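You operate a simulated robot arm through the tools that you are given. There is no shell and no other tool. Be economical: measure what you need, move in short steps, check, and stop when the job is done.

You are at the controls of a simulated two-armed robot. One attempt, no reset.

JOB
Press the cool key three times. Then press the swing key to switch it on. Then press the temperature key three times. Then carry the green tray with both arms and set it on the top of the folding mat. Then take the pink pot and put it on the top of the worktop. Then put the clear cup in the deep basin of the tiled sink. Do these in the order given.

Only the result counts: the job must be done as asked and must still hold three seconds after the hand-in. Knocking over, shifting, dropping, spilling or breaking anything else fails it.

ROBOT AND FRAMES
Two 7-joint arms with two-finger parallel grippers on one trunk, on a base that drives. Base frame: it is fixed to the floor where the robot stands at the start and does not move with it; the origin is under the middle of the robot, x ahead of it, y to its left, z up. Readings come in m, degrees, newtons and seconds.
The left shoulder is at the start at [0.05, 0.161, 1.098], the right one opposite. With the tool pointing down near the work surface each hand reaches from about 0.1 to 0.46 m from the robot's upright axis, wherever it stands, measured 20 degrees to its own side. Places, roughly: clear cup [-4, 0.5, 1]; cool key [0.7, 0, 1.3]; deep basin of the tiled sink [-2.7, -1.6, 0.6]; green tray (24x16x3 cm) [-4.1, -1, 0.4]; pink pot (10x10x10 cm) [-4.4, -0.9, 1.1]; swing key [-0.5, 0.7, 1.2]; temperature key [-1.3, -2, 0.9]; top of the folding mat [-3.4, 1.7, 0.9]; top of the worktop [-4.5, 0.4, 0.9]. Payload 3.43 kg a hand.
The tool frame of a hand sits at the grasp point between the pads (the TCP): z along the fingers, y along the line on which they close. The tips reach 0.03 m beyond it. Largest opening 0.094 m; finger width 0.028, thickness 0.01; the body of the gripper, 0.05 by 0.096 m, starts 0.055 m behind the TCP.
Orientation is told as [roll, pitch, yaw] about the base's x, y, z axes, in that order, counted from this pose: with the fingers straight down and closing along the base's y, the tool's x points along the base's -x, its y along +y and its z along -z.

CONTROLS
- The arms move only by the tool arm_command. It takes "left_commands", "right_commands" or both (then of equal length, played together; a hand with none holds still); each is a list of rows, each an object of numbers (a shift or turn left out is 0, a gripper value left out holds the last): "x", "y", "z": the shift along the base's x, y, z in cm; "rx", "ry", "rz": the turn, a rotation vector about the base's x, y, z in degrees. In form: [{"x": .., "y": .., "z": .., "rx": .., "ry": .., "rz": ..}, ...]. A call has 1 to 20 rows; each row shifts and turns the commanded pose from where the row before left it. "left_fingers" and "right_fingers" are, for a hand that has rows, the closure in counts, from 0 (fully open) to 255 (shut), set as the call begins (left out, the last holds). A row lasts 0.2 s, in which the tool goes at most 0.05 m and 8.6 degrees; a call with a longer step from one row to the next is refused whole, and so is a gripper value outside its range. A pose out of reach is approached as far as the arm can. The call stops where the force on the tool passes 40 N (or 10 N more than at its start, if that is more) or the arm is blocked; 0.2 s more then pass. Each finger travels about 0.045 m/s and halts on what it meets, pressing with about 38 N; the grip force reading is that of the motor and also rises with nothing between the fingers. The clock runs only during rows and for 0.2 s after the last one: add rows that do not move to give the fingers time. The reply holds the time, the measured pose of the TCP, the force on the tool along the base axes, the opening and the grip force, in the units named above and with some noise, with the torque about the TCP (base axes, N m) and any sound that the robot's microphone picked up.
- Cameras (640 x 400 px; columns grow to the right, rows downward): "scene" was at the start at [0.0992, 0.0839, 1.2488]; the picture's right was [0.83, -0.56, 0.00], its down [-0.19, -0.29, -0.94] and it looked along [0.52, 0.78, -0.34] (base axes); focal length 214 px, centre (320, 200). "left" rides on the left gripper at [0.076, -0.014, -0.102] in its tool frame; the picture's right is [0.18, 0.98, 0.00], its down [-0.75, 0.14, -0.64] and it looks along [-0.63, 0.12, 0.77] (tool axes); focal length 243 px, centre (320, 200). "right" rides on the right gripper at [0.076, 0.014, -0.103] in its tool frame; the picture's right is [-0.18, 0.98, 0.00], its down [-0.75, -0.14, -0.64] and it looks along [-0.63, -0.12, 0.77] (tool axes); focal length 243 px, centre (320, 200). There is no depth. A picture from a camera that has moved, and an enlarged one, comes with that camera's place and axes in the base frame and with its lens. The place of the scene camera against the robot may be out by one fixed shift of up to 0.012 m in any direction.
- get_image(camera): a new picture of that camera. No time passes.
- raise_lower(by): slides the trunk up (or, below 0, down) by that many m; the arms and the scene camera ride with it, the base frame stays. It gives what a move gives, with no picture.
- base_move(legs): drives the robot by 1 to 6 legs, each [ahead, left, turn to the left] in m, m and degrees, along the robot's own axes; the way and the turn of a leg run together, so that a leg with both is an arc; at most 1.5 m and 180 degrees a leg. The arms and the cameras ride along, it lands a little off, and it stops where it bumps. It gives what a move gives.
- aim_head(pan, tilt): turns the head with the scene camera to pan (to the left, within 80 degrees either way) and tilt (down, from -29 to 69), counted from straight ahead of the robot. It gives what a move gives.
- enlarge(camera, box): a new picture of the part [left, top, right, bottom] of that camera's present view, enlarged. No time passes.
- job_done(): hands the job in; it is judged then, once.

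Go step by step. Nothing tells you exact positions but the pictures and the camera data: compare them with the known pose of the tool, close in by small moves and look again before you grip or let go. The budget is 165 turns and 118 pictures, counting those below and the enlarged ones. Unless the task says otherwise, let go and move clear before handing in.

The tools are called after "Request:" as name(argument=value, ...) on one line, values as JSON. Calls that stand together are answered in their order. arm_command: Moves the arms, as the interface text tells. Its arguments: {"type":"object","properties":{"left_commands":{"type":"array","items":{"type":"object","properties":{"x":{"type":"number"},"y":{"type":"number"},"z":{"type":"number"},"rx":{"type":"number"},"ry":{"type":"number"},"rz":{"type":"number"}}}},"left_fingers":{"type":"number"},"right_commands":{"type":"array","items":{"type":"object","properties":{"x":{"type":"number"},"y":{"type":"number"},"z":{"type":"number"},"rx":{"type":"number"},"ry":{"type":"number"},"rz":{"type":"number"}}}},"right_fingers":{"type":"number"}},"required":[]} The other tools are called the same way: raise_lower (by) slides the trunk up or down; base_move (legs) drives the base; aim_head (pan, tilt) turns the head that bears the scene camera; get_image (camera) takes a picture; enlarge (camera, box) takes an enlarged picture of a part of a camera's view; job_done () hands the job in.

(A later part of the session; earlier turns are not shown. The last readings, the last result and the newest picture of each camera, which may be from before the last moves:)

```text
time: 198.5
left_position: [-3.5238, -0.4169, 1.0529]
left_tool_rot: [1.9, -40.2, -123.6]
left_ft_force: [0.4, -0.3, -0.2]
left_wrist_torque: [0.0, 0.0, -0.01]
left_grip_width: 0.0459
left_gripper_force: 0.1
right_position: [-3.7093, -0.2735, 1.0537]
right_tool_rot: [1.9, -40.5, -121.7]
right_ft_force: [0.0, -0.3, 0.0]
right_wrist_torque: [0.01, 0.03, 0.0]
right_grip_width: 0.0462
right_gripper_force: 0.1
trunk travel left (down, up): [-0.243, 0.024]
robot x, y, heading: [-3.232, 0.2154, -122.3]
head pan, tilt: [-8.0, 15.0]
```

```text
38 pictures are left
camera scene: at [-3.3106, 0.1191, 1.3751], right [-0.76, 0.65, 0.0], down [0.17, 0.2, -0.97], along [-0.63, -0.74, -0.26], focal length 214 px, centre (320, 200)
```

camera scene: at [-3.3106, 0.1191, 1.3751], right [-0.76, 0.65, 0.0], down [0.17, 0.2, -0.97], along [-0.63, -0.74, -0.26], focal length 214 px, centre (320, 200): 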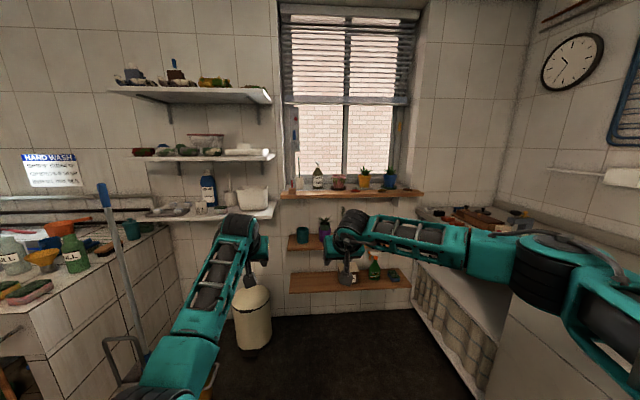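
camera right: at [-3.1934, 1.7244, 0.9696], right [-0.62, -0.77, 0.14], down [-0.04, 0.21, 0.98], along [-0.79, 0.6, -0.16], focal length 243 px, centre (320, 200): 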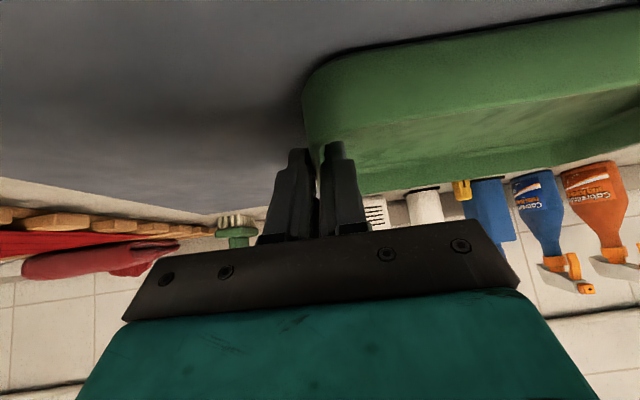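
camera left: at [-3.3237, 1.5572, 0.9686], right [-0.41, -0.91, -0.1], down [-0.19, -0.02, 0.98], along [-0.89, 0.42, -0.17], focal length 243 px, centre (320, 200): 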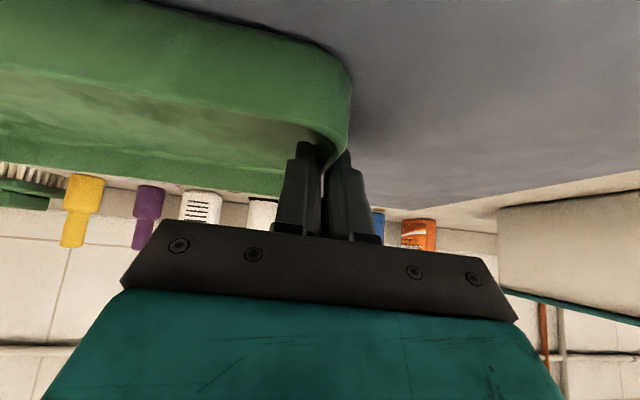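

Request:
enlarge(camera="scene", box=[270, 150, 430, 250])

Request:
aim_head(pan=-60, tilt=22)

Request:
get_image(camera="scene")

```text
4.00 times, centred on (350, 200) of scene
camera zoom: at [-3.3106, 0.1191, 1.3751], right [-0.76, 0.65, 0.0], down [0.17, 0.2, -0.97], along [-0.63, -0.74, -0.26], focal length 858 px, centre (200, 200)
```

zoom: 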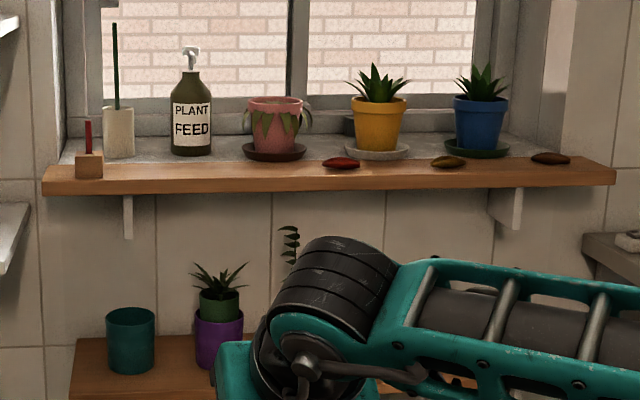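

```text
time: 199.7
left_position: [-3.524, -0.4175, 1.0524]
left_tool_rot: [1.8, -40.4, -123.6]
left_ft_force: [-0.4, 1.1, 0.5]
left_wrist_torque: [0.0, 0.01, -0.01]
left_grip_width: 0.0462
left_gripper_force: 0.0
right_position: [-3.709, -0.2731, 1.0538]
right_tool_rot: [1.9, -40.5, -121.7]
right_ft_force: [-1.2, -1.0, 0.0]
right_wrist_torque: [0.01, 0.02, -0.01]
right_grip_width: 0.0461
right_gripper_force: 0.1
trunk travel left (down, up): [-0.243, 0.024]
robot x, y, heading: [-3.2324, 0.2167, -122.3]
head pan, tilt: [-60.0, 22.0]
```

```text
36 pictures are left
camera scene: at [-3.3428, 0.1941, 1.3638], right [0.04, 1.0, 0.0], down [0.37, -0.02, -0.93], along [-0.93, 0.04, -0.37], focal length 214 px, centre (320, 200)
```

scene: 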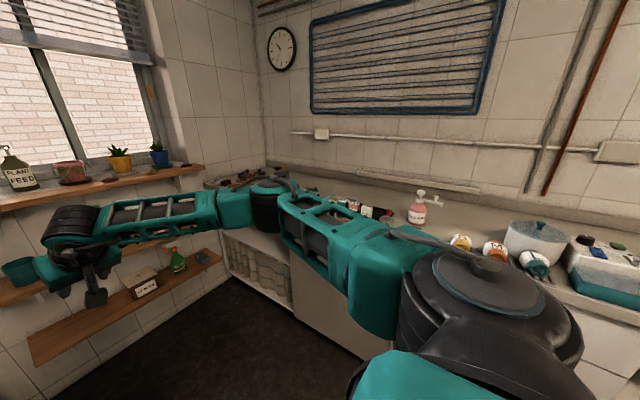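

The pink pot stands in a saucer at roughly [-4.35, -0.91, 1.12] between other items. I'll use the left hand pitched 30° below level and wide open; raise it first, then move closer.

Request:
arm_command(left_commands=[{"z": 2, "rx": -5.5, "ry": 3.7}, {"z": 2, "rx": -5.5, "ry": 3.7}, {"z": 2, "rx": -5.5, "ry": 3.7}, {"z": 2}, {"z": 2}, {}], left_fingers=0)

Request:
base_move(legs=[[0, 0, -2.7], [0.4, -0.13, 0]])

Request:
get_image(camera="left")

```text
time: 201.1
left_position: [-3.5242, -0.4173, 1.1538]
left_tool_rot: [1.5, -60.2, -123.4]
left_ft_force: [-0.5, 0.0, 0.3]
left_wrist_torque: [-0.01, -0.01, -0.01]
left_grip_width: 0.0941
left_gripper_force: 0.1
right_position: [-3.7086, -0.2735, 1.0527]
right_tool_rot: [1.9, -40.6, -121.7]
right_ft_force: [0.1, -0.2, -0.3]
right_wrist_torque: [0.02, 0.01, 0.02]
right_grip_width: 0.0461
right_gripper_force: 0.0
trunk travel left (down, up): [-0.243, 0.024]
robot x, y, heading: [-3.2297, 0.219, -122.4]
head pan, tilt: [-60.0, 22.0]
```

```text
time: 204.1
left_position: [-3.8885, -0.6621, 1.1527]
left_tool_rot: [1.6, -60.0, -125.7]
left_ft_force: [0.2, 1.0, 0.0]
left_wrist_torque: [-0.04, 0.0, -0.04]
left_grip_width: 0.094
left_gripper_force: 0.0
right_position: [-4.0698, -0.5116, 1.052]
right_tool_rot: [2.0, -40.7, -124.0]
right_ft_force: [0.2, -0.7, -0.6]
right_wrist_torque: [0.0, 0.06, 0.02]
right_grip_width: 0.0461
right_gripper_force: 0.0
trunk travel left (down, up): [-0.243, 0.024]
robot x, y, heading: [-3.5762, -0.0434, -124.6]
head pan, tilt: [-60.0, 22.0]
```

```text
35 pictures are left
camera left: at [-3.8288, -0.5496, 1.137], right [0.86, -0.48, -0.15], down [0.21, 0.08, 0.97], along [-0.46, -0.87, 0.17], focal length 243 px, centre (320, 200)
```

left: 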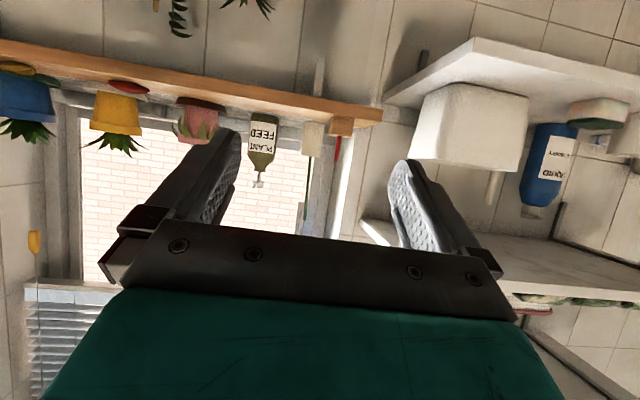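

The pot centre triangulates to [-4.349, -0.904, ~1.11]. I'll tuck the right hand back and down, slide the left hand into line with the pot, then drive in.

Request:
arm_command(right_commands=[{"x": 1.84, "y": 2.62, "z": -3.0}, {"x": 1.84, "y": 2.62, "z": -3.0}, {"x": 1.84, "y": 2.62, "z": -3.0}, {"x": 1.84, "y": 2.62, "z": -3.0}, {"x": 1.84, "y": 2.62, "z": -3.0}, {"x": 1.84, "y": 2.62, "z": -3.0}, {"x": 1.84, "y": 2.62, "z": -3.0}, {"x": 1.84, "y": 2.62, "z": -3.0}, {"x": 1.84, "y": 2.62, "z": -3.0}, {"x": 1.84, "y": 2.62, "z": -3.0}])

Request:
arm_command(left_commands=[{"x": -2.29, "y": 3.64, "z": -0.47}, {"x": -2.29, "y": 3.64, "z": -0.47}, {"x": -2.29, "y": 3.64, "z": -0.47}, {"x": -2.29, "y": 3.64, "z": -0.47}, {"x": -2.29, "y": 3.64, "z": -0.47}, {"x": -2.29, "y": 3.64, "z": -0.47}, {}])

Request:
aim_head(pan=0, tilt=30)

Request:
get_image(camera="scene")

```text
time: 206.3
left_position: [-3.8892, -0.6624, 1.1523]
left_tool_rot: [1.6, -60.2, -125.7]
left_ft_force: [0.1, 1.1, 0.7]
left_wrist_torque: [0.01, -0.02, 0.02]
left_grip_width: 0.0942
left_gripper_force: 0.0
right_position: [-3.9313, -0.321, 0.8382]
right_tool_rot: [1.9, -40.4, -124.0]
right_ft_force: [0.0, 0.7, 0.4]
right_wrist_torque: [0.0, -0.01, -0.01]
right_grip_width: 0.0462
right_gripper_force: 0.1
right hand out of reach, approached as far as the arm can: row 8, 9, 10
trunk travel left (down, up): [-0.243, 0.024]
robot x, y, heading: [-3.5793, -0.0372, -125.0]
head pan, tilt: [-60.0, 22.0]
```

```text
time: 207.9
left_position: [-4.0257, -0.4418, 1.1278]
left_tool_rot: [1.4, -60.1, -125.7]
left_ft_force: [0.3, 0.4, -0.4]
left_wrist_torque: [-0.02, 0.0, -0.01]
left_grip_width: 0.0941
left_gripper_force: 0.0
right_position: [-3.9315, -0.3209, 0.8383]
right_tool_rot: [1.8, -40.4, -123.9]
right_ft_force: [-0.5, -0.7, 0.6]
right_wrist_torque: [-0.02, -0.01, -0.02]
right_grip_width: 0.0461
right_gripper_force: 0.0
trunk travel left (down, up): [-0.243, 0.024]
robot x, y, heading: [-3.5715, -0.0399, -124.7]
head pan, tilt: [-60.0, 22.0]
```

```text
time: 209.2
left_position: [-4.0252, -0.4417, 1.128]
left_tool_rot: [1.5, -60.2, -125.7]
left_ft_force: [-0.5, -0.2, 0.4]
left_wrist_torque: [0.0, 0.01, 0.01]
left_grip_width: 0.0939
left_gripper_force: 0.0
right_position: [-3.9306, -0.3217, 0.8377]
right_tool_rot: [1.8, -40.4, -123.9]
right_ft_force: [-0.1, 0.5, -0.1]
right_wrist_torque: [0.01, 0.0, 0.0]
right_grip_width: 0.0459
right_gripper_force: 0.1
trunk travel left (down, up): [-0.243, 0.024]
robot x, y, heading: [-3.5747, -0.0422, -124.7]
head pan, tilt: [0.0, 30.0]
```

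```text
34 pictures are left
camera scene: at [-3.6432, -0.1402, 1.351], right [-0.82, 0.57, 0.0], down [0.28, 0.41, -0.87], along [-0.49, -0.71, -0.5], focal length 214 px, centre (320, 200)
```

scene: 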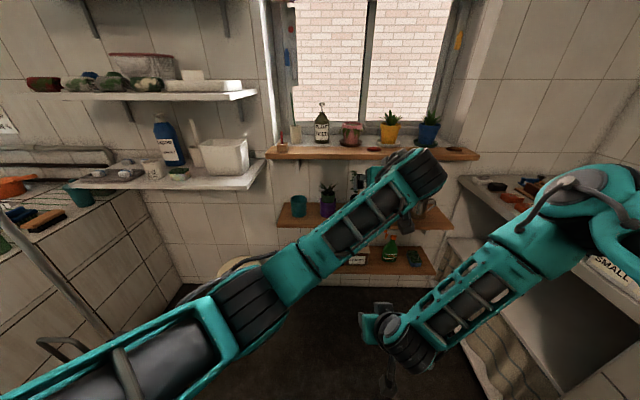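

The path is clear. I'll drive ahead 0.38 m and look with the left wrist camera.

Request:
base_move(legs=[[0.38, 0, 0]])

Request:
get_image(camera="left")

Request:
enlarge(camera="scene", box=[290, 60, 450, 180])

```text
time: 211.7
left_position: [-4.2428, -0.7677, 1.1277]
left_tool_rot: [1.5, -60.1, -125.1]
left_ft_force: [-0.3, 1.2, -0.4]
left_wrist_torque: [0.01, 0.03, 0.04]
left_grip_width: 0.0939
left_gripper_force: 0.0
right_position: [-4.1475, -0.6454, 0.838]
right_tool_rot: [1.8, -40.4, -123.4]
right_ft_force: [-0.4, -0.2, 0.4]
right_wrist_torque: [0.01, 0.01, -0.02]
right_grip_width: 0.046
right_gripper_force: 0.0
trunk travel left (down, up): [-0.243, 0.024]
robot x, y, heading: [-3.7918, -0.3639, -124.2]
head pan, tilt: [0.0, 30.0]
```

```text
33 pictures are left
camera left: at [-4.182, -0.654, 1.1116], right [0.87, -0.47, -0.15], down [0.21, 0.08, 0.97], along [-0.45, -0.88, 0.17], focal length 243 px, centre (320, 200)
```

left: 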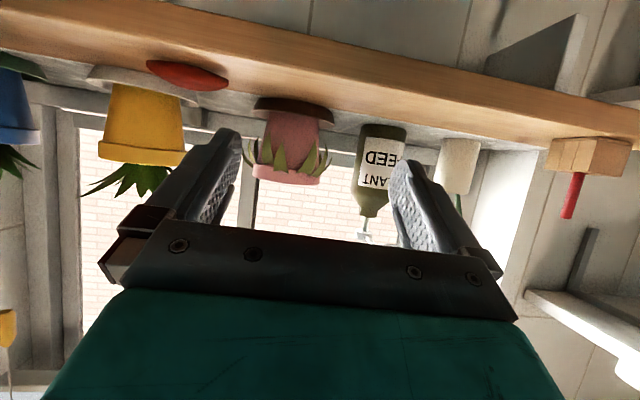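

```text
3.33 times, centred on (370, 120) of scene
camera zoom: at [-3.8617, -0.462, 1.3509], right [-0.83, 0.56, 0.0], down [0.28, 0.41, -0.87], along [-0.49, -0.72, -0.5], focal length 715 px, centre (153, 467)
```

zoom: 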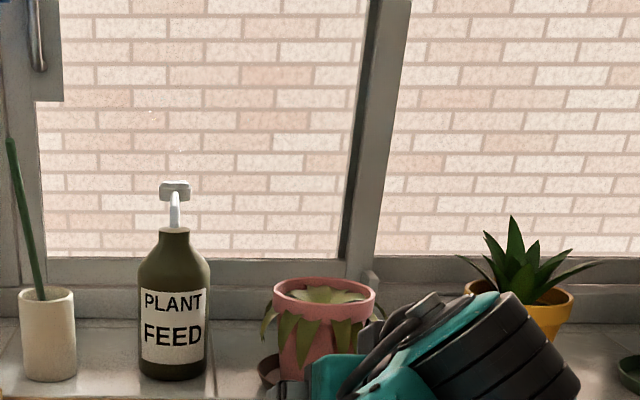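

The pot's mid-width is about 7 cm, so the open fingers fit. I'll advance slightly lower, first half way.

Request:
arm_command(left_commands=[{"x": -1.9, "y": -1.2, "z": -0.6}, {"x": -1.2, "y": -1.6, "z": -0.4}, {"x": -1.2, "y": -1.6, "z": -0.3}, {"x": -1.2, "y": -1.6}, {}])

Request:
get_image(camera="left")

```text
time: 212.9
left_position: [-4.2821, -0.8389, 1.1065]
left_tool_rot: [1.5, -60.3, -125.1]
left_ft_force: [0.8, 0.2, 0.4]
left_wrist_torque: [-0.01, 0.03, 0.0]
left_grip_width: 0.0939
left_gripper_force: 0.1
left hand out of reach, approached as far as the arm can: row 4
right_position: [-4.149, -0.6453, 0.8385]
right_tool_rot: [1.8, -40.4, -123.5]
right_ft_force: [-0.1, 0.0, 0.1]
right_wrist_torque: [0.05, 0.03, 0.0]
right_grip_width: 0.0459
right_gripper_force: 0.1
trunk travel left (down, up): [-0.243, 0.024]
robot x, y, heading: [-3.7949, -0.3589, -124.1]
head pan, tilt: [0.0, 30.0]
```

```text
31 pictures are left
camera left: at [-4.2228, -0.7262, 1.0906], right [0.87, -0.47, -0.15], down [0.21, 0.08, 0.97], along [-0.45, -0.88, 0.17], focal length 243 px, centre (320, 200)
```

left: 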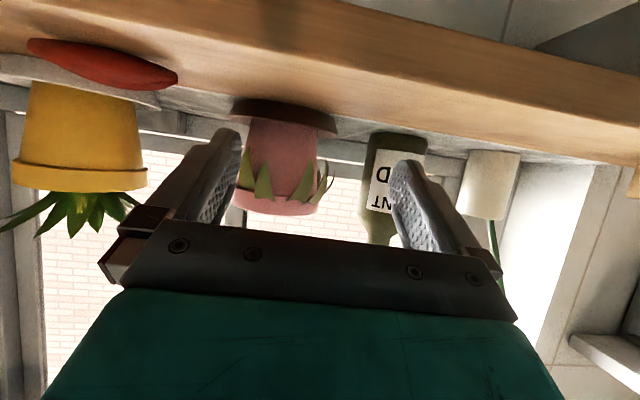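

The arm is at its limit, so I need the base about 9 cm closer. I'll pull the hand back, centre it on the pot, then drive.

Request:
arm_command(left_commands=[{"x": 0.5, "y": 2.1, "z": 0.3}, {"x": 0.5, "y": 2.1, "z": 0.3}, {"x": 0.5, "y": 2.1}, {}])

Request:
base_move(legs=[[0.09, 0, 0]])

Request:
get_image(camera="left")

```text
time: 213.9
left_position: [-4.2669, -0.7765, 1.1135]
left_tool_rot: [1.6, -60.1, -125.2]
left_ft_force: [-0.4, -0.4, 0.1]
left_wrist_torque: [0.0, 0.0, 0.04]
left_grip_width: 0.0941
left_gripper_force: 0.1
right_position: [-4.1486, -0.6451, 0.8381]
right_tool_rot: [1.7, -40.3, -123.3]
right_ft_force: [0.2, 0.2, -0.2]
right_wrist_torque: [0.01, -0.01, 0.02]
right_grip_width: 0.0461
right_gripper_force: 0.0
trunk travel left (down, up): [-0.243, 0.024]
robot x, y, heading: [-3.7966, -0.3621, -124.3]
head pan, tilt: [0.0, 30.0]
```

```text
time: 214.9
left_position: [-4.3149, -0.8458, 1.1136]
left_tool_rot: [1.6, -60.2, -125.2]
left_ft_force: [-0.1, -0.9, 0.2]
left_wrist_torque: [-0.01, -0.01, -0.04]
left_grip_width: 0.0938
left_gripper_force: 0.0
right_position: [-4.1959, -0.7163, 0.8387]
right_tool_rot: [1.8, -40.5, -123.5]
right_ft_force: [0.0, -0.5, 0.0]
right_wrist_torque: [0.01, -0.01, 0.0]
right_grip_width: 0.0461
right_gripper_force: 0.0
trunk travel left (down, up): [-0.243, 0.024]
robot x, y, heading: [-3.838, -0.4314, -124.1]
head pan, tilt: [0.0, 30.0]
```

```text
30 pictures are left
camera left: at [-4.2553, -0.7327, 1.0974], right [0.87, -0.47, -0.15], down [0.21, 0.08, 0.97], along [-0.45, -0.88, 0.17], focal length 243 px, centre (320, 200)
```

left: 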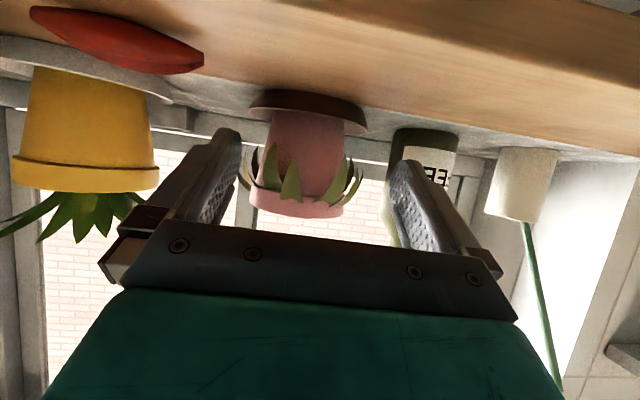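

The pot is centred between the fingers. I'll advance 5.5 cm to straddle it.

Request:
arm_command(left_commands=[{"x": -1.19, "y": -1.4}, {"x": -1.19, "y": -1.4}, {"x": -1.19, "y": -1.4}, {}])

Request:
get_image(camera="left")

```text
time: 215.9
left_position: [-4.3346, -0.8949, 1.114]
left_tool_rot: [1.5, -60.2, -125.3]
left_ft_force: [-0.2, 0.5, 0.0]
left_wrist_torque: [-0.01, -0.02, -0.02]
left_grip_width: 0.0939
left_gripper_force: 0.2
left hand out of reach, approached as far as the arm can: row 3
right_position: [-4.1961, -0.7149, 0.838]
right_tool_rot: [1.9, -40.4, -123.5]
right_ft_force: [0.3, 0.6, -0.8]
right_wrist_torque: [-0.02, 0.01, -0.04]
right_grip_width: 0.0459
right_gripper_force: 0.1
trunk travel left (down, up): [-0.243, 0.024]
robot x, y, heading: [-3.8418, -0.4293, -124.2]
head pan, tilt: [0.0, 30.0]
```

```text
29 pictures are left
camera left: at [-4.2753, -0.7815, 1.0972], right [0.87, -0.47, -0.15], down [0.21, 0.08, 0.97], along [-0.45, -0.88, 0.17], focal length 243 px, centre (320, 200)
```

left: 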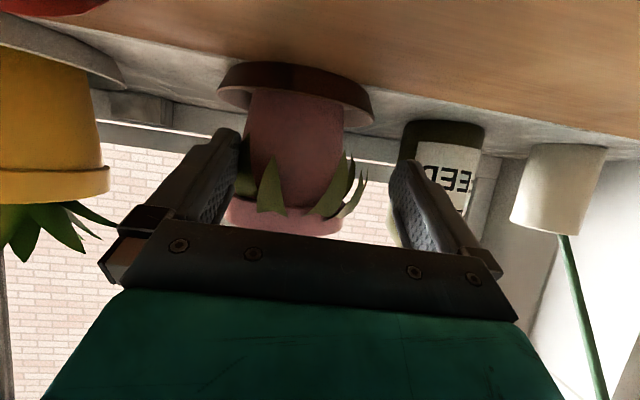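

The hand drifted 1.5 cm to one side at the reach limit. I'll re-centre it with a slight pull-back.

Request:
arm_command(left_commands=[{"x": -0.4, "y": 0.75}, {"x": -0.4, "y": 0.75}, {}])

Request:
get_image(camera="left")

```text
time: 216.7
left_position: [-4.3355, -0.8922, 1.1145]
left_tool_rot: [1.5, -60.1, -125.1]
left_ft_force: [1.4, -0.3, -0.2]
left_wrist_torque: [-0.03, 0.02, 0.0]
left_grip_width: 0.094
left_gripper_force: 0.1
left hand out of reach, approached as far as the arm can: row 1, 2
right_position: [-4.1959, -0.7146, 0.8379]
right_tool_rot: [1.7, -40.4, -123.4]
right_ft_force: [-0.7, -0.3, -0.2]
right_wrist_torque: [0.01, -0.02, -0.03]
right_grip_width: 0.0463
right_gripper_force: 0.1
trunk travel left (down, up): [-0.243, 0.024]
robot x, y, heading: [-3.8423, -0.4299, -124.0]
head pan, tilt: [0.0, 30.0]
```

```text
28 pictures are left
camera left: at [-4.2757, -0.7785, 1.0978], right [0.87, -0.47, -0.15], down [0.21, 0.08, 0.97], along [-0.45, -0.88, 0.17], focal length 243 px, centre (320, 200)
```

left: 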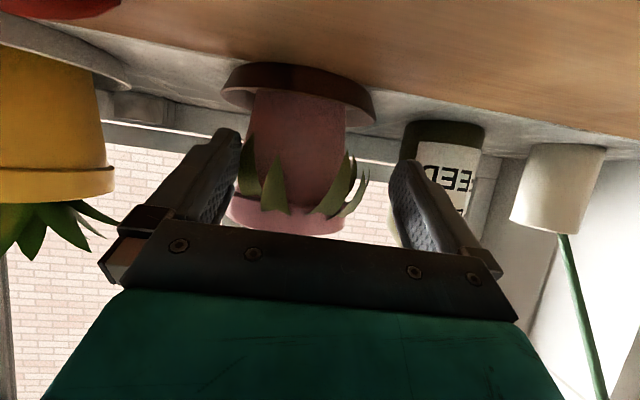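

I'll shift the base 1.5 cm to the right instead.

Request:
base_move(legs=[[0.01, -0.015, 0]])

Request:
get_image(camera="left")

```text
time: 217.6
left_position: [-4.3542, -0.8905, 1.1133]
left_tool_rot: [1.7, -60.2, -125.4]
left_ft_force: [-0.6, -0.2, -0.6]
left_wrist_torque: [0.0, -0.01, -0.01]
left_grip_width: 0.0942
left_gripper_force: 0.0
right_position: [-4.2144, -0.7136, 0.8374]
right_tool_rot: [1.9, -40.4, -123.5]
right_ft_force: [0.5, 0.0, -0.7]
right_wrist_torque: [0.01, 0.01, 0.01]
right_grip_width: 0.0463
right_gripper_force: 0.0
trunk travel left (down, up): [-0.243, 0.024]
robot x, y, heading: [-3.8618, -0.4299, -124.4]
head pan, tilt: [0.0, 30.0]
```

```text
27 pictures are left
camera left: at [-4.2942, -0.7778, 1.0975], right [0.87, -0.47, -0.15], down [0.21, 0.08, 0.97], along [-0.45, -0.88, 0.17], focal length 243 px, centre (320, 200)
```

left: 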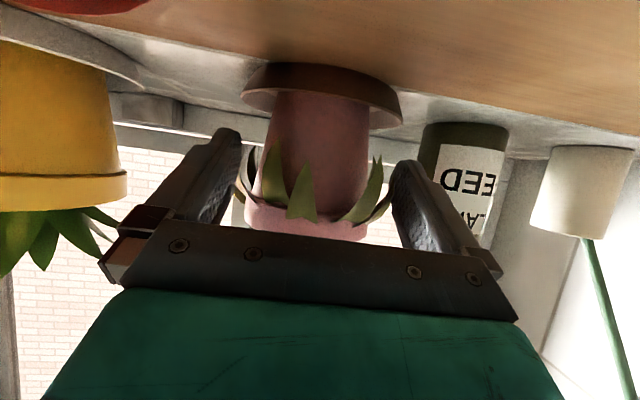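

The pot is now centred between the fingers. I'll close on it.

Request:
arm_command(left_commands=[{}, {}, {}, {}, {}], left_fingers=255)

Request:
arm_command(left_commands=[{"z": 0.7}, {"z": 1}, {"z": 1}, {}])

Request:
get_image(camera="left")

```text
time: 218.8
left_position: [-4.3524, -0.8913, 1.115]
left_tool_rot: [1.4, -60.1, -125.2]
left_ft_force: [0.7, 2.2, 0.7]
left_wrist_torque: [0.01, 0.03, 0.01]
left_grip_width: 0.0
left_gripper_force: 10.1
right_position: [-4.2124, -0.7147, 0.8387]
right_tool_rot: [1.9, -40.4, -123.6]
right_ft_force: [0.0, 0.2, -0.3]
right_wrist_torque: [0.01, 0.02, 0.01]
right_grip_width: 0.0463
right_gripper_force: 0.2
trunk travel left (down, up): [-0.243, 0.024]
robot x, y, heading: [-3.8576, -0.4314, -124.4]
head pan, tilt: [0.0, 30.0]
```

```text
time: 219.8
left_position: [-4.3547, -0.8905, 1.1413]
left_tool_rot: [1.5, -60.1, -125.2]
left_ft_force: [1.3, 0.2, -0.1]
left_wrist_torque: [-0.04, -0.04, 0.01]
left_grip_width: 0.0002
left_gripper_force: 33.2
right_position: [-4.2131, -0.7144, 0.8382]
right_tool_rot: [1.8, -40.4, -123.6]
right_ft_force: [-0.6, -0.9, -0.1]
right_wrist_torque: [0.02, 0.01, 0.02]
right_grip_width: 0.0464
right_gripper_force: 0.0
trunk travel left (down, up): [-0.243, 0.024]
robot x, y, heading: [-3.8612, -0.4308, -124.3]
head pan, tilt: [0.0, 30.0]
```

```text
26 pictures are left
camera left: at [-4.2951, -0.7774, 1.1256], right [0.87, -0.47, -0.15], down [0.21, 0.08, 0.97], along [-0.45, -0.88, 0.17], focal length 243 px, centre (320, 200)
```

left: 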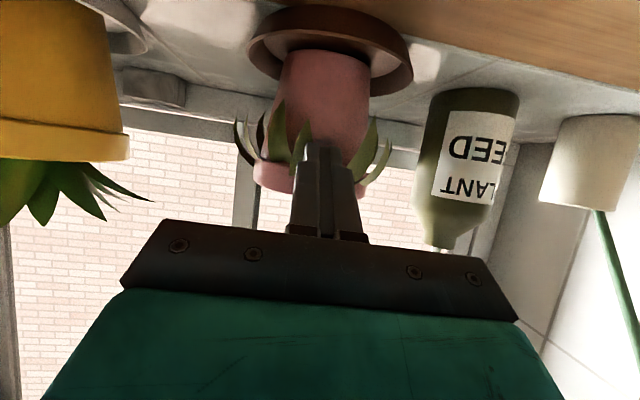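

The fingers closed just short: the pot stands deeper, its centre near b≈3.31 (about 8 cm further), still upright and in its saucer. I'll back off a little, reopen, tuck the right hand back, and bring the base closer.

Request:
arm_command(left_commands=[{"x": 1.15, "y": 1.64}, {"x": 1.15, "y": 1.64}, {}])

Request:
arm_command(left_commands=[{"z": -0.7}, {"z": -0.7}, {"z": -0.7}, {}], right_commands=[{"x": 0.7, "y": 3.2, "z": 0.75}, {"x": 0.7, "y": 3.2, "z": 0.75}, {"x": 0.7, "y": 3.2, "z": 0.75}, {"x": 0.7, "y": 3.2, "z": 0.75}], left_fingers=0)

Request:
get_image(camera="scene")

```text
time: 220.6
left_position: [-4.3294, -0.856, 1.1392]
left_tool_rot: [1.5, -60.3, -125.1]
left_ft_force: [0.6, 0.3, 0.0]
left_wrist_torque: [-0.01, -0.02, 0.03]
left_grip_width: 0.0
left_gripper_force: 33.2
right_position: [-4.2131, -0.7143, 0.8374]
right_tool_rot: [1.8, -40.4, -123.5]
right_ft_force: [-0.1, 0.1, 0.7]
right_wrist_torque: [0.0, -0.02, 0.03]
right_grip_width: 0.0457
right_gripper_force: 0.0
trunk travel left (down, up): [-0.243, 0.024]
robot x, y, heading: [-3.8618, -0.427, -124.3]
head pan, tilt: [0.0, 30.0]
```

```text
time: 221.6
left_position: [-4.329, -0.8573, 1.1205]
left_tool_rot: [1.5, -60.2, -125.2]
left_ft_force: [0.4, 0.2, 0.2]
left_wrist_torque: [0.02, 0.0, 0.02]
left_grip_width: 0.0864
left_gripper_force: 0.1
right_position: [-4.1493, -0.6186, 0.8991]
right_tool_rot: [1.5, -40.3, -123.5]
right_ft_force: [0.2, 0.3, 0.2]
right_wrist_torque: [-0.02, 0.02, 0.05]
right_grip_width: 0.0461
right_gripper_force: 0.1
right hand out of reach, approached as far as the arm can: row 1, 2, 3, 4
trunk travel left (down, up): [-0.243, 0.024]
robot x, y, heading: [-3.86, -0.4325, -124.2]
head pan, tilt: [0.0, 30.0]
```

```text
25 pictures are left
camera scene: at [-3.9268, -0.5312, 1.351], right [-0.83, 0.56, 0.0], down [0.28, 0.41, -0.87], along [-0.49, -0.72, -0.5], focal length 214 px, centre (320, 200)
```

scene: 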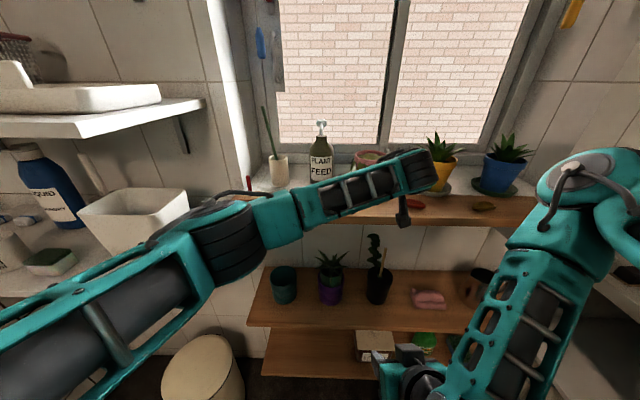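

The way is clear. I'll lower the left hand 1 cm and drive 8.5 cm forward around the pot.

Request:
arm_command(left_commands=[{"z": -0.8, "x": -0.4, "y": 0.3}, {}])

Request:
base_move(legs=[[0.085, 0, 0]])

Request:
get_image(camera="left")

```text
time: 222.2
left_position: [-4.3345, -0.8541, 1.1118]
left_tool_rot: [1.4, -60.1, -125.2]
left_ft_force: [0.7, 0.3, -0.7]
left_wrist_torque: [0.04, 0.04, -0.04]
left_grip_width: 0.0938
left_gripper_force: 0.1
right_position: [-4.1492, -0.6194, 0.8988]
right_tool_rot: [1.6, -40.1, -123.5]
right_ft_force: [0.2, 0.0, 0.2]
right_wrist_torque: [0.0, 0.0, -0.01]
right_grip_width: 0.046
right_gripper_force: 0.2
trunk travel left (down, up): [-0.243, 0.024]
robot x, y, heading: [-3.8579, -0.4276, -124.1]
head pan, tilt: [0.0, 30.0]
```

```text
time: 223.2
left_position: [-4.3804, -0.924, 1.1099]
left_tool_rot: [1.5, -60.1, -125.0]
left_ft_force: [1.2, -0.6, -0.3]
left_wrist_torque: [0.01, 0.03, 0.01]
left_grip_width: 0.094
left_gripper_force: 0.1
right_position: [-4.1964, -0.6881, 0.8983]
right_tool_rot: [1.6, -40.2, -123.4]
right_ft_force: [0.0, -0.6, 0.7]
right_wrist_torque: [0.02, 0.04, -0.03]
right_grip_width: 0.0461
right_gripper_force: 0.0
trunk travel left (down, up): [-0.243, 0.024]
robot x, y, heading: [-3.9083, -0.5014, -124.2]
head pan, tilt: [0.0, 30.0]
```

```text
24 pictures are left
camera left: at [-4.3209, -0.811, 1.0949], right [0.87, -0.47, -0.15], down [0.21, 0.08, 0.97], along [-0.45, -0.88, 0.17], focal length 243 px, centre (320, 200)
```

left: 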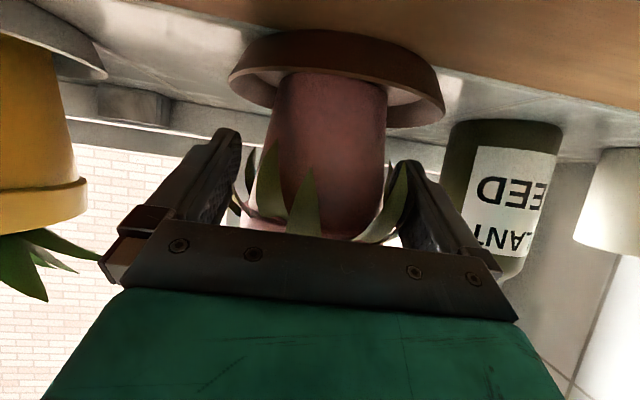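

The pot sits between the fingers now. I'll advance 2 cm more and close.

Request:
arm_command(left_commands=[{"x": -0.57, "y": -0.82}, {"x": -0.57, "y": -0.82}, {}])

Request:
arm_command(left_commands=[{}, {}, {}, {}, {}], left_fingers=255)

```text
time: 224.1
left_position: [-4.391, -0.9404, 1.1116]
left_tool_rot: [1.5, -60.2, -125.1]
left_ft_force: [1.3, -0.8, -0.3]
left_wrist_torque: [0.04, 0.03, -0.01]
left_grip_width: 0.094
left_gripper_force: 0.1
right_position: [-4.196, -0.6897, 0.8994]
right_tool_rot: [1.6, -40.2, -123.4]
right_ft_force: [0.1, -0.5, -0.2]
right_wrist_torque: [-0.01, 0.01, -0.02]
right_grip_width: 0.0462
right_gripper_force: 0.1
trunk travel left (down, up): [-0.243, 0.024]
robot x, y, heading: [-3.9071, -0.5001, -124.0]
head pan, tilt: [0.0, 30.0]
```

```text
time: 225.2
left_position: [-4.3913, -0.9401, 1.1119]
left_tool_rot: [1.5, -60.2, -125.1]
left_ft_force: [-0.3, 0.3, -0.7]
left_wrist_torque: [0.01, 0.02, -0.02]
left_grip_width: 0.0906
left_gripper_force: 38.2
right_position: [-4.1959, -0.6876, 0.8994]
right_tool_rot: [1.6, -40.1, -123.3]
right_ft_force: [-0.8, 0.9, -0.4]
right_wrist_torque: [0.02, 0.01, 0.0]
right_grip_width: 0.046
right_gripper_force: 0.0
trunk travel left (down, up): [-0.243, 0.024]
robot x, y, heading: [-3.9097, -0.4947, -124.2]
head pan, tilt: [0.0, 30.0]
```

It is gripped at a 9 cm width with firm force. I'll lift and look.

Request:
arm_command(left_commands=[{"z": 0.7}, {"z": 1}, {"z": 1.3}, {"z": 1.5}, {}])

Request:
get_image(camera="left")

```text
time: 226.4
left_position: [-4.3911, -0.9386, 1.156]
left_tool_rot: [1.7, -60.0, -125.1]
left_ft_force: [0.4, -0.1, -3.7]
left_wrist_torque: [0.05, -0.04, 0.02]
left_grip_width: 0.0907
left_gripper_force: 37.7
right_position: [-4.1966, -0.6878, 0.8988]
right_tool_rot: [1.6, -40.2, -123.4]
right_ft_force: [-0.4, 0.8, -0.4]
right_wrist_torque: [0.01, 0.0, 0.0]
right_grip_width: 0.0461
right_gripper_force: 0.0
trunk travel left (down, up): [-0.243, 0.024]
robot x, y, heading: [-3.909, -0.4964, -124.2]
head pan, tilt: [0.0, 30.0]
```

```text
23 pictures are left
camera left: at [-4.3317, -0.8262, 1.1408], right [0.87, -0.47, -0.15], down [0.21, 0.08, 0.97], along [-0.45, -0.88, 0.17], focal length 243 px, centre (320, 200)
```

left: 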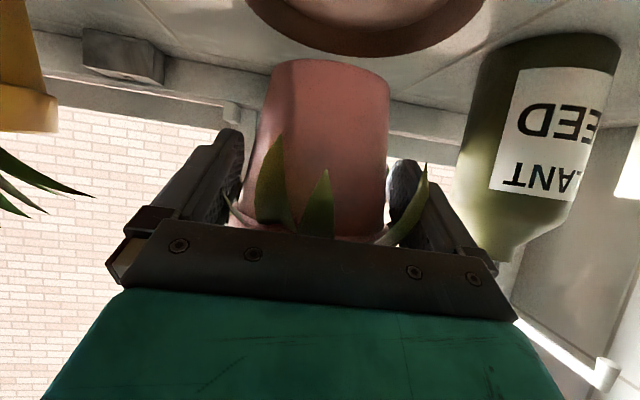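

The pot is lifted cleanly out of its saucer. I'll back the base away from the shelf.

Request:
base_move(legs=[[-0.55, 0, 0]])

Request:
aim_head(pan=-70, tilt=25)

Request:
get_image(camera="scene")

```text
time: 229.6
left_position: [-4.0816, -0.4858, 1.1573]
left_tool_rot: [1.5, -60.2, -124.9]
left_ft_force: [0.3, -0.4, -3.8]
left_wrist_torque: [0.07, -0.03, -0.01]
left_grip_width: 0.0892
left_gripper_force: 38.0
right_position: [-3.8891, -0.2332, 0.8992]
right_tool_rot: [1.7, -40.2, -123.1]
right_ft_force: [-0.5, -0.4, -0.6]
right_wrist_torque: [0.01, -0.01, 0.01]
right_grip_width: 0.0458
right_gripper_force: 0.0
trunk travel left (down, up): [-0.243, 0.024]
robot x, y, heading: [-3.6033, -0.0412, -123.8]
head pan, tilt: [0.0, 30.0]
```

```text
time: 231.0
left_position: [-4.0813, -0.4861, 1.1565]
left_tool_rot: [1.5, -60.0, -124.8]
left_ft_force: [-0.1, -0.1, -3.9]
left_wrist_torque: [0.09, -0.07, 0.0]
left_grip_width: 0.0894
left_gripper_force: 38.2
right_position: [-3.8876, -0.2322, 0.8988]
right_tool_rot: [1.6, -40.2, -123.1]
right_ft_force: [0.1, 0.5, 0.3]
right_wrist_torque: [0.02, -0.01, 0.0]
right_grip_width: 0.0462
right_gripper_force: 0.0
trunk travel left (down, up): [-0.243, 0.024]
robot x, y, heading: [-3.6029, -0.0415, -123.7]
head pan, tilt: [-70.0, 25.0]
```

```text
22 pictures are left
camera scene: at [-3.7053, -0.0477, 1.3589], right [0.24, 0.97, 0.0], down [0.41, -0.1, -0.91], along [-0.88, 0.22, -0.42], focal length 214 px, centre (320, 200)
```

scene: 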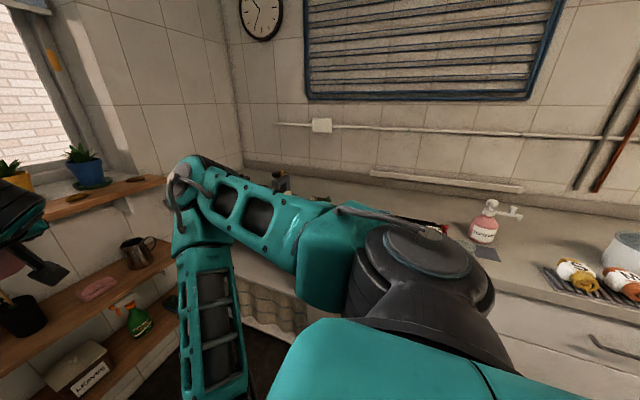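

I'll back off further, shift away from the counter and turn to face it, to find a free spot on the worktop.

Request:
base_move(legs=[[-0.25, 0.3, 0], [0, 0, -91]])

Request:
aim_head(pan=0, tilt=25)

Request:
get_image(camera="scene")

```text
time: 238.1
left_position: [-3.6501, 0.483, 1.1566]
left_tool_rot: [1.7, -60.2, 145.1]
left_ft_force: [-0.4, 0.6, -3.8]
left_wrist_torque: [-0.02, -0.06, 0.01]
left_grip_width: 0.0883
left_gripper_force: 37.3
right_position: [-3.3978, 0.2876, 0.8999]
right_tool_rot: [1.6, -40.1, 146.7]
right_ft_force: [0.3, 0.3, 0.0]
right_wrist_torque: [-0.01, 0.02, 0.02]
right_grip_width: 0.0459
right_gripper_force: 0.0
trunk travel left (down, up): [-0.243, 0.024]
robot x, y, heading: [-3.2072, 0.0017, 145.9]
head pan, tilt: [-70.0, 25.0]
```

```text
time: 239.5
left_position: [-3.6492, 0.482, 1.1564]
left_tool_rot: [1.6, -60.0, 145.1]
left_ft_force: [-0.3, -1.1, -3.7]
left_wrist_torque: [-0.06, -0.1, 0.03]
left_grip_width: 0.0884
left_gripper_force: 38.2
right_position: [-3.3973, 0.2876, 0.8989]
right_tool_rot: [1.6, -40.2, 146.7]
right_ft_force: [0.4, -0.3, 1.0]
right_wrist_torque: [0.03, 0.02, -0.01]
right_grip_width: 0.0462
right_gripper_force: 0.0
trunk travel left (down, up): [-0.243, 0.024]
robot x, y, heading: [-3.2042, -0.0004, 146.0]
head pan, tilt: [0.0, 25.0]
```

```text
21 pictures are left
camera scene: at [-3.3103, 0.0811, 1.3589], right [0.56, 0.83, 0.0], down [0.35, -0.24, -0.91], along [-0.75, 0.51, -0.42], focal length 214 px, centre (320, 200)
```

scene: 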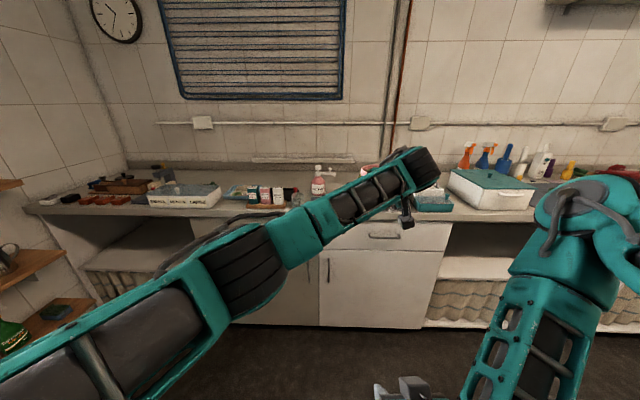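

I'll zoom in on the counter in front to find free space and the clear cup.

Request:
enlarge(camera="scene", box=[200, 145, 360, 225])

```text
4.00 times, centred on (280, 185) of scene
camera zoom: at [-3.3103, 0.0811, 1.3589], right [0.56, 0.83, 0.0], down [0.35, -0.24, -0.91], along [-0.75, 0.51, -0.42], focal length 858 px, centre (480, 260)
```

zoom: 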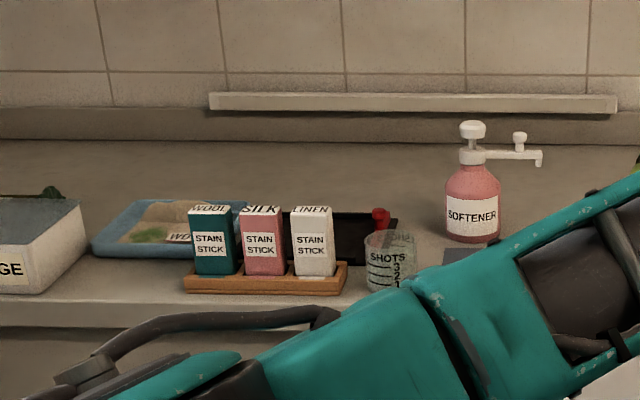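

The clear cup stands beside the stain-stick rack. A free patch lies at the counter's front between the white size tray and the stick rack, near [-4.34, 0.24]. I'll drive so the pot comes in front of that patch.

Request:
base_move(legs=[[0.0, 0.59, -1], [0.22, 0, 0]])

Request:
get_image(camera="scene")

```text
time: 246.5
left_position: [-4.1581, 0.132, 1.1571]
left_tool_rot: [1.5, -60.1, 143.8]
left_ft_force: [0.0, 0.2, -4.5]
left_wrist_torque: [-0.05, -0.07, 0.02]
left_grip_width: 0.0881
left_gripper_force: 37.8
right_position: [-3.9093, -0.0687, 0.8987]
right_tool_rot: [1.6, -40.2, 145.4]
right_ft_force: [0.0, -0.7, 0.1]
right_wrist_torque: [0.01, -0.02, -0.02]
right_grip_width: 0.0458
right_gripper_force: 0.1
trunk travel left (down, up): [-0.243, 0.024]
robot x, y, heading: [-3.7277, -0.3604, 144.4]
head pan, tilt: [0.0, 25.0]
```

```text
19 pictures are left
camera scene: at [-3.8279, -0.2776, 1.3588], right [0.58, 0.82, 0.0], down [0.35, -0.24, -0.91], along [-0.74, 0.52, -0.42], focal length 214 px, centre (320, 200)
```

scene: 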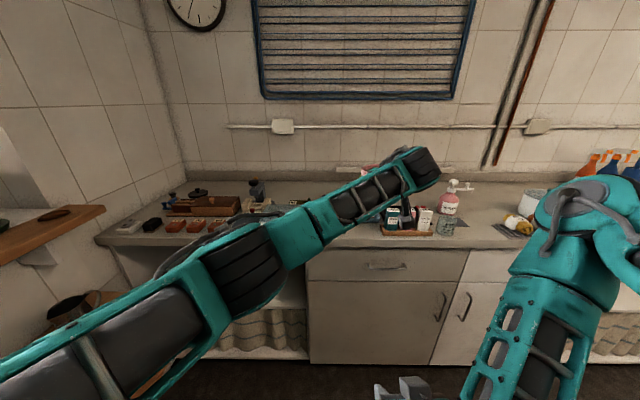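

The patch lies at b≈2.20–2.37, matching the hand's line. I'll drive ahead 0.19 m and check with the wrist camera.

Request:
base_move(legs=[[0.19, 0, 0]])

Request:
arm_command(left_commands=[{"z": -2}, {"z": -2}, {"z": -2}, {"z": -1}, {}])

Request:
get_image(camera="left")

Request:
aim_head(pan=20, tilt=45)

Request:
get_image(camera="scene")

```text
time: 248.1
left_position: [-4.3185, 0.2401, 1.1575]
left_tool_rot: [1.5, -60.1, 144.0]
left_ft_force: [-0.3, 0.1, -4.3]
left_wrist_torque: [-0.05, -0.06, 0.0]
left_grip_width: 0.088
left_gripper_force: 38.2
right_position: [-4.0705, 0.0414, 0.8985]
right_tool_rot: [1.6, -40.2, 145.9]
right_ft_force: [-0.2, 0.1, 0.4]
right_wrist_torque: [0.01, 0.01, -0.02]
right_grip_width: 0.0463
right_gripper_force: 0.1
trunk travel left (down, up): [-0.243, 0.024]
robot x, y, heading: [-3.8823, -0.2508, 145.0]
head pan, tilt: [0.0, 25.0]
```

```text
time: 249.2
left_position: [-4.3181, 0.2404, 1.0856]
left_tool_rot: [1.6, -60.1, 144.0]
left_ft_force: [0.4, 0.7, -3.9]
left_wrist_torque: [-0.05, -0.1, -0.02]
left_grip_width: 0.0877
left_gripper_force: 38.5
right_position: [-4.0705, 0.0417, 0.899]
right_tool_rot: [1.6, -40.2, 145.8]
right_ft_force: [0.3, 0.9, -0.8]
right_wrist_torque: [-0.01, -0.02, -0.01]
right_grip_width: 0.0459
right_gripper_force: 0.1
trunk travel left (down, up): [-0.243, 0.024]
robot x, y, heading: [-3.8851, -0.2519, 145.2]
head pan, tilt: [0.0, 25.0]
```

```text
18 pictures are left
camera left: at [-4.2054, 0.1805, 1.0697], right [-0.48, -0.86, -0.15], down [0.08, -0.21, 0.98], along [-0.87, 0.46, 0.17], focal length 243 px, centre (320, 200)
```

left: 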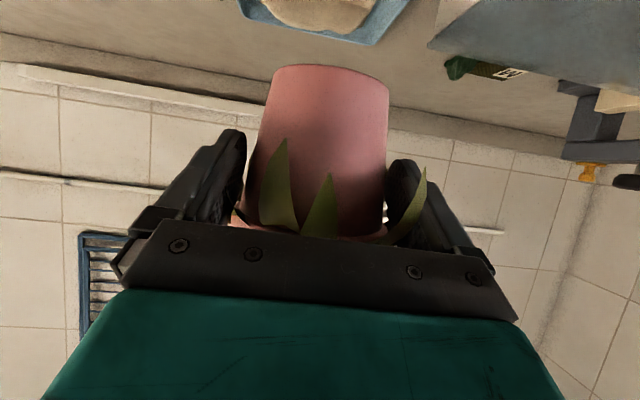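

```text
time: 250.1
left_position: [-4.3181, 0.2412, 1.0864]
left_tool_rot: [1.4, -60.0, 144.0]
left_ft_force: [0.1, 0.5, -3.6]
left_wrist_torque: [-0.07, -0.07, 0.01]
left_grip_width: 0.0876
left_gripper_force: 37.9
right_position: [-4.0699, 0.0426, 0.8982]
right_tool_rot: [1.6, -40.2, 145.8]
right_ft_force: [0.9, 0.3, 0.2]
right_wrist_torque: [0.02, 0.0, 0.02]
right_grip_width: 0.0464
right_gripper_force: 0.0
trunk travel left (down, up): [-0.243, 0.024]
robot x, y, heading: [-3.8857, -0.2511, 145.3]
head pan, tilt: [20.0, 45.0]
```

```text
17 pictures are left
camera scene: at [-3.9895, -0.1988, 1.3284], right [0.26, 0.97, 0.0], down [0.68, -0.18, -0.71], along [-0.68, 0.18, -0.71], focal length 214 px, centre (320, 200)
```

scene: 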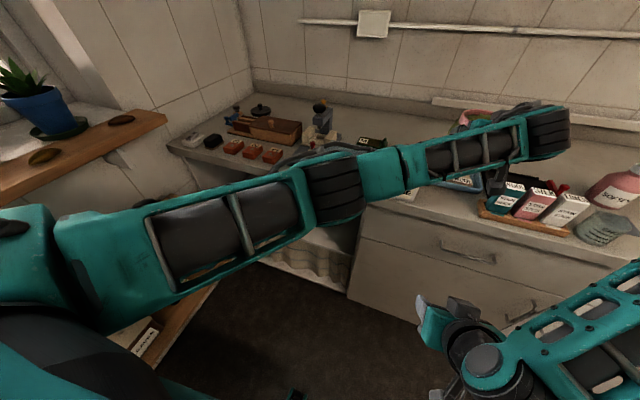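

The pot is over the patch, and the rack's left end is at b≈2.19 while the hand is at 2.28. I'll lower the pot.

Request:
arm_command(left_commands=[{"z": -2}, {"z": -2}, {"z": -2}, {"z": -2}, {"z": -2}, {"z": -1.5}, {}])

Request:
get_image(camera="left")

```text
time: 251.7
left_position: [-4.3211, 0.2366, 0.9807]
left_tool_rot: [1.6, -60.2, 144.2]
left_ft_force: [-0.3, -0.4, -4.2]
left_wrist_torque: [-0.06, -0.05, 0.0]
left_grip_width: 0.0879
left_gripper_force: 38.4
left hand out of reach, approached as far as the arm can: row 6
right_position: [-4.0703, 0.0412, 0.8993]
right_tool_rot: [1.6, -40.2, 145.8]
right_ft_force: [0.2, -0.2, 0.6]
right_wrist_torque: [0.01, -0.01, -0.01]
right_grip_width: 0.046
right_gripper_force: 0.0
trunk travel left (down, up): [-0.243, 0.024]
robot x, y, heading: [-3.8839, -0.2485, 145.1]
head pan, tilt: [20.0, 45.0]
```

```text
16 pictures are left
camera left: at [-4.2076, 0.1763, 0.9635], right [-0.48, -0.86, -0.15], down [0.08, -0.21, 0.98], along [-0.87, 0.46, 0.17], focal length 243 px, centre (320, 200)
```

left: 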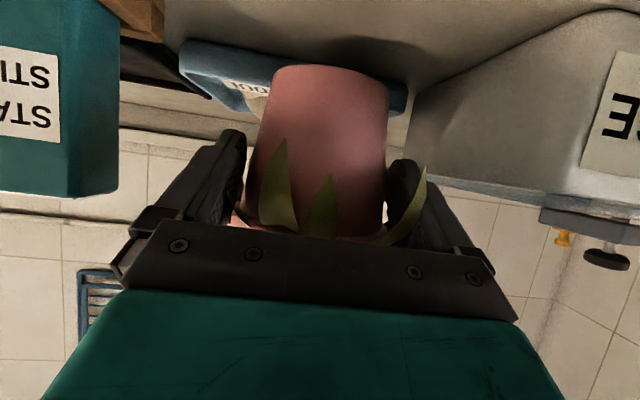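

Clearances look fine on both sides. The arm is at its low limit, so I'll raise the hand 3 cm, lower the trunk 7 cm, then descend with the arm.

Request:
arm_command(left_commands=[{"z": 1.5}, {"z": 2}, {}])

Request:
raise_lower(by=-0.05)

Request:
arm_command(left_commands=[{"z": -1}, {"z": -0.5}, {"z": -0.4}, {"z": -0.3}, {"z": -0.3}, {}])

```text
time: 252.5
left_position: [-4.3211, 0.2361, 1.014]
left_tool_rot: [1.6, -60.1, 144.1]
left_ft_force: [-0.1, 0.8, -4.4]
left_wrist_torque: [-0.04, -0.07, 0.0]
left_grip_width: 0.0878
left_gripper_force: 38.1
right_position: [-4.0698, 0.0412, 0.8974]
right_tool_rot: [1.6, -40.2, 145.8]
right_ft_force: [-0.5, 0.3, 0.5]
right_wrist_torque: [0.03, 0.01, 0.01]
right_grip_width: 0.0462
right_gripper_force: 0.0
trunk travel left (down, up): [-0.243, 0.024]
robot x, y, heading: [-3.8862, -0.2522, 145.0]
head pan, tilt: [20.0, 45.0]
```

```text
time: 253.4
left_position: [-4.3183, 0.2372, 0.9675]
left_tool_rot: [1.3, -60.5, 144.0]
left_ft_force: [3.4, -1.7, 13.5]
left_wrist_torque: [0.54, 0.51, -0.18]
left_grip_width: 0.0843
left_gripper_force: 38.2
right_position: [-4.0689, 0.041, 0.849]
right_tool_rot: [1.5, -40.4, 145.9]
right_ft_force: [0.8, -0.4, 0.8]
right_wrist_torque: [-0.06, 0.0, -0.01]
right_grip_width: 0.0458
right_gripper_force: 0.1
trunk travel left (down, up): [-0.193, 0.074]
robot x, y, heading: [-3.8812, -0.2502, 145.0]
head pan, tilt: [20.0, 45.0]
```

```text
time: 254.8
left_position: [-4.3203, 0.2356, 0.942]
left_tool_rot: [1.5, -60.3, 144.0]
left_ft_force: [10.2, -5.0, 13.7]
left_wrist_torque: [0.51, 0.26, -0.22]
left_grip_width: 0.0719
left_gripper_force: 37.9
right_position: [-4.0693, 0.0405, 0.8508]
right_tool_rot: [1.6, -40.5, 145.8]
right_ft_force: [-0.2, -0.1, -0.5]
right_wrist_torque: [0.01, 0.0, -0.02]
right_grip_width: 0.0462
right_gripper_force: 0.0
trunk travel left (down, up): [-0.193, 0.074]
robot x, y, heading: [-3.8842, -0.2458, 145.0]
head pan, tilt: [20.0, 45.0]
```

The pot touched earlier than expected and the fingers slid down its taper. I'll look before releasing.

Request:
get_image(camera="left")

```text
15 pictures are left
camera left: at [-4.2076, 0.1754, 0.9255], right [-0.49, -0.86, -0.15], down [0.08, -0.21, 0.97], along [-0.87, 0.46, 0.17], focal length 243 px, centre (320, 200)
```

left: 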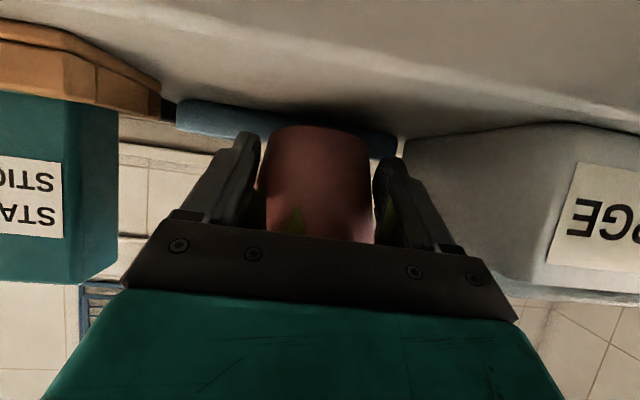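

The pot stands upright but close to the blue tray behind it. I'll lift it 2 cm, bring it 3 cm toward me and set it down again.

Request:
arm_command(left_commands=[{"z": 1}, {"z": 1}, {"x": 0.8, "y": -0.55}, {"x": 0.8, "y": -0.55}, {"x": 0.8, "y": -0.55}, {}])

Request:
get_image(camera="left")

```text
time: 256.2
left_position: [-4.298, 0.2219, 0.9586]
left_tool_rot: [1.6, -60.2, 144.0]
left_ft_force: [-0.3, 0.4, -4.8]
left_wrist_torque: [-0.09, -0.11, -0.01]
left_grip_width: 0.0716
left_gripper_force: 38.3
right_position: [-4.0713, 0.0416, 0.8487]
right_tool_rot: [1.6, -40.2, 145.9]
right_ft_force: [-0.3, 0.2, -0.5]
right_wrist_torque: [-0.01, 0.0, 0.03]
right_grip_width: 0.0463
right_gripper_force: 0.1
trunk travel left (down, up): [-0.193, 0.074]
robot x, y, heading: [-3.8861, -0.2491, 145.1]
head pan, tilt: [20.0, 45.0]
```

```text
14 pictures are left
camera left: at [-4.184, 0.1607, 0.9422], right [-0.48, -0.86, -0.15], down [0.08, -0.21, 0.98], along [-0.87, 0.46, 0.17], focal length 243 px, centre (320, 200)
```

left: 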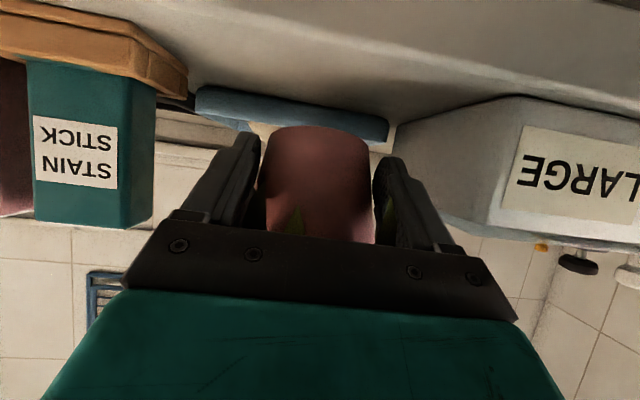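

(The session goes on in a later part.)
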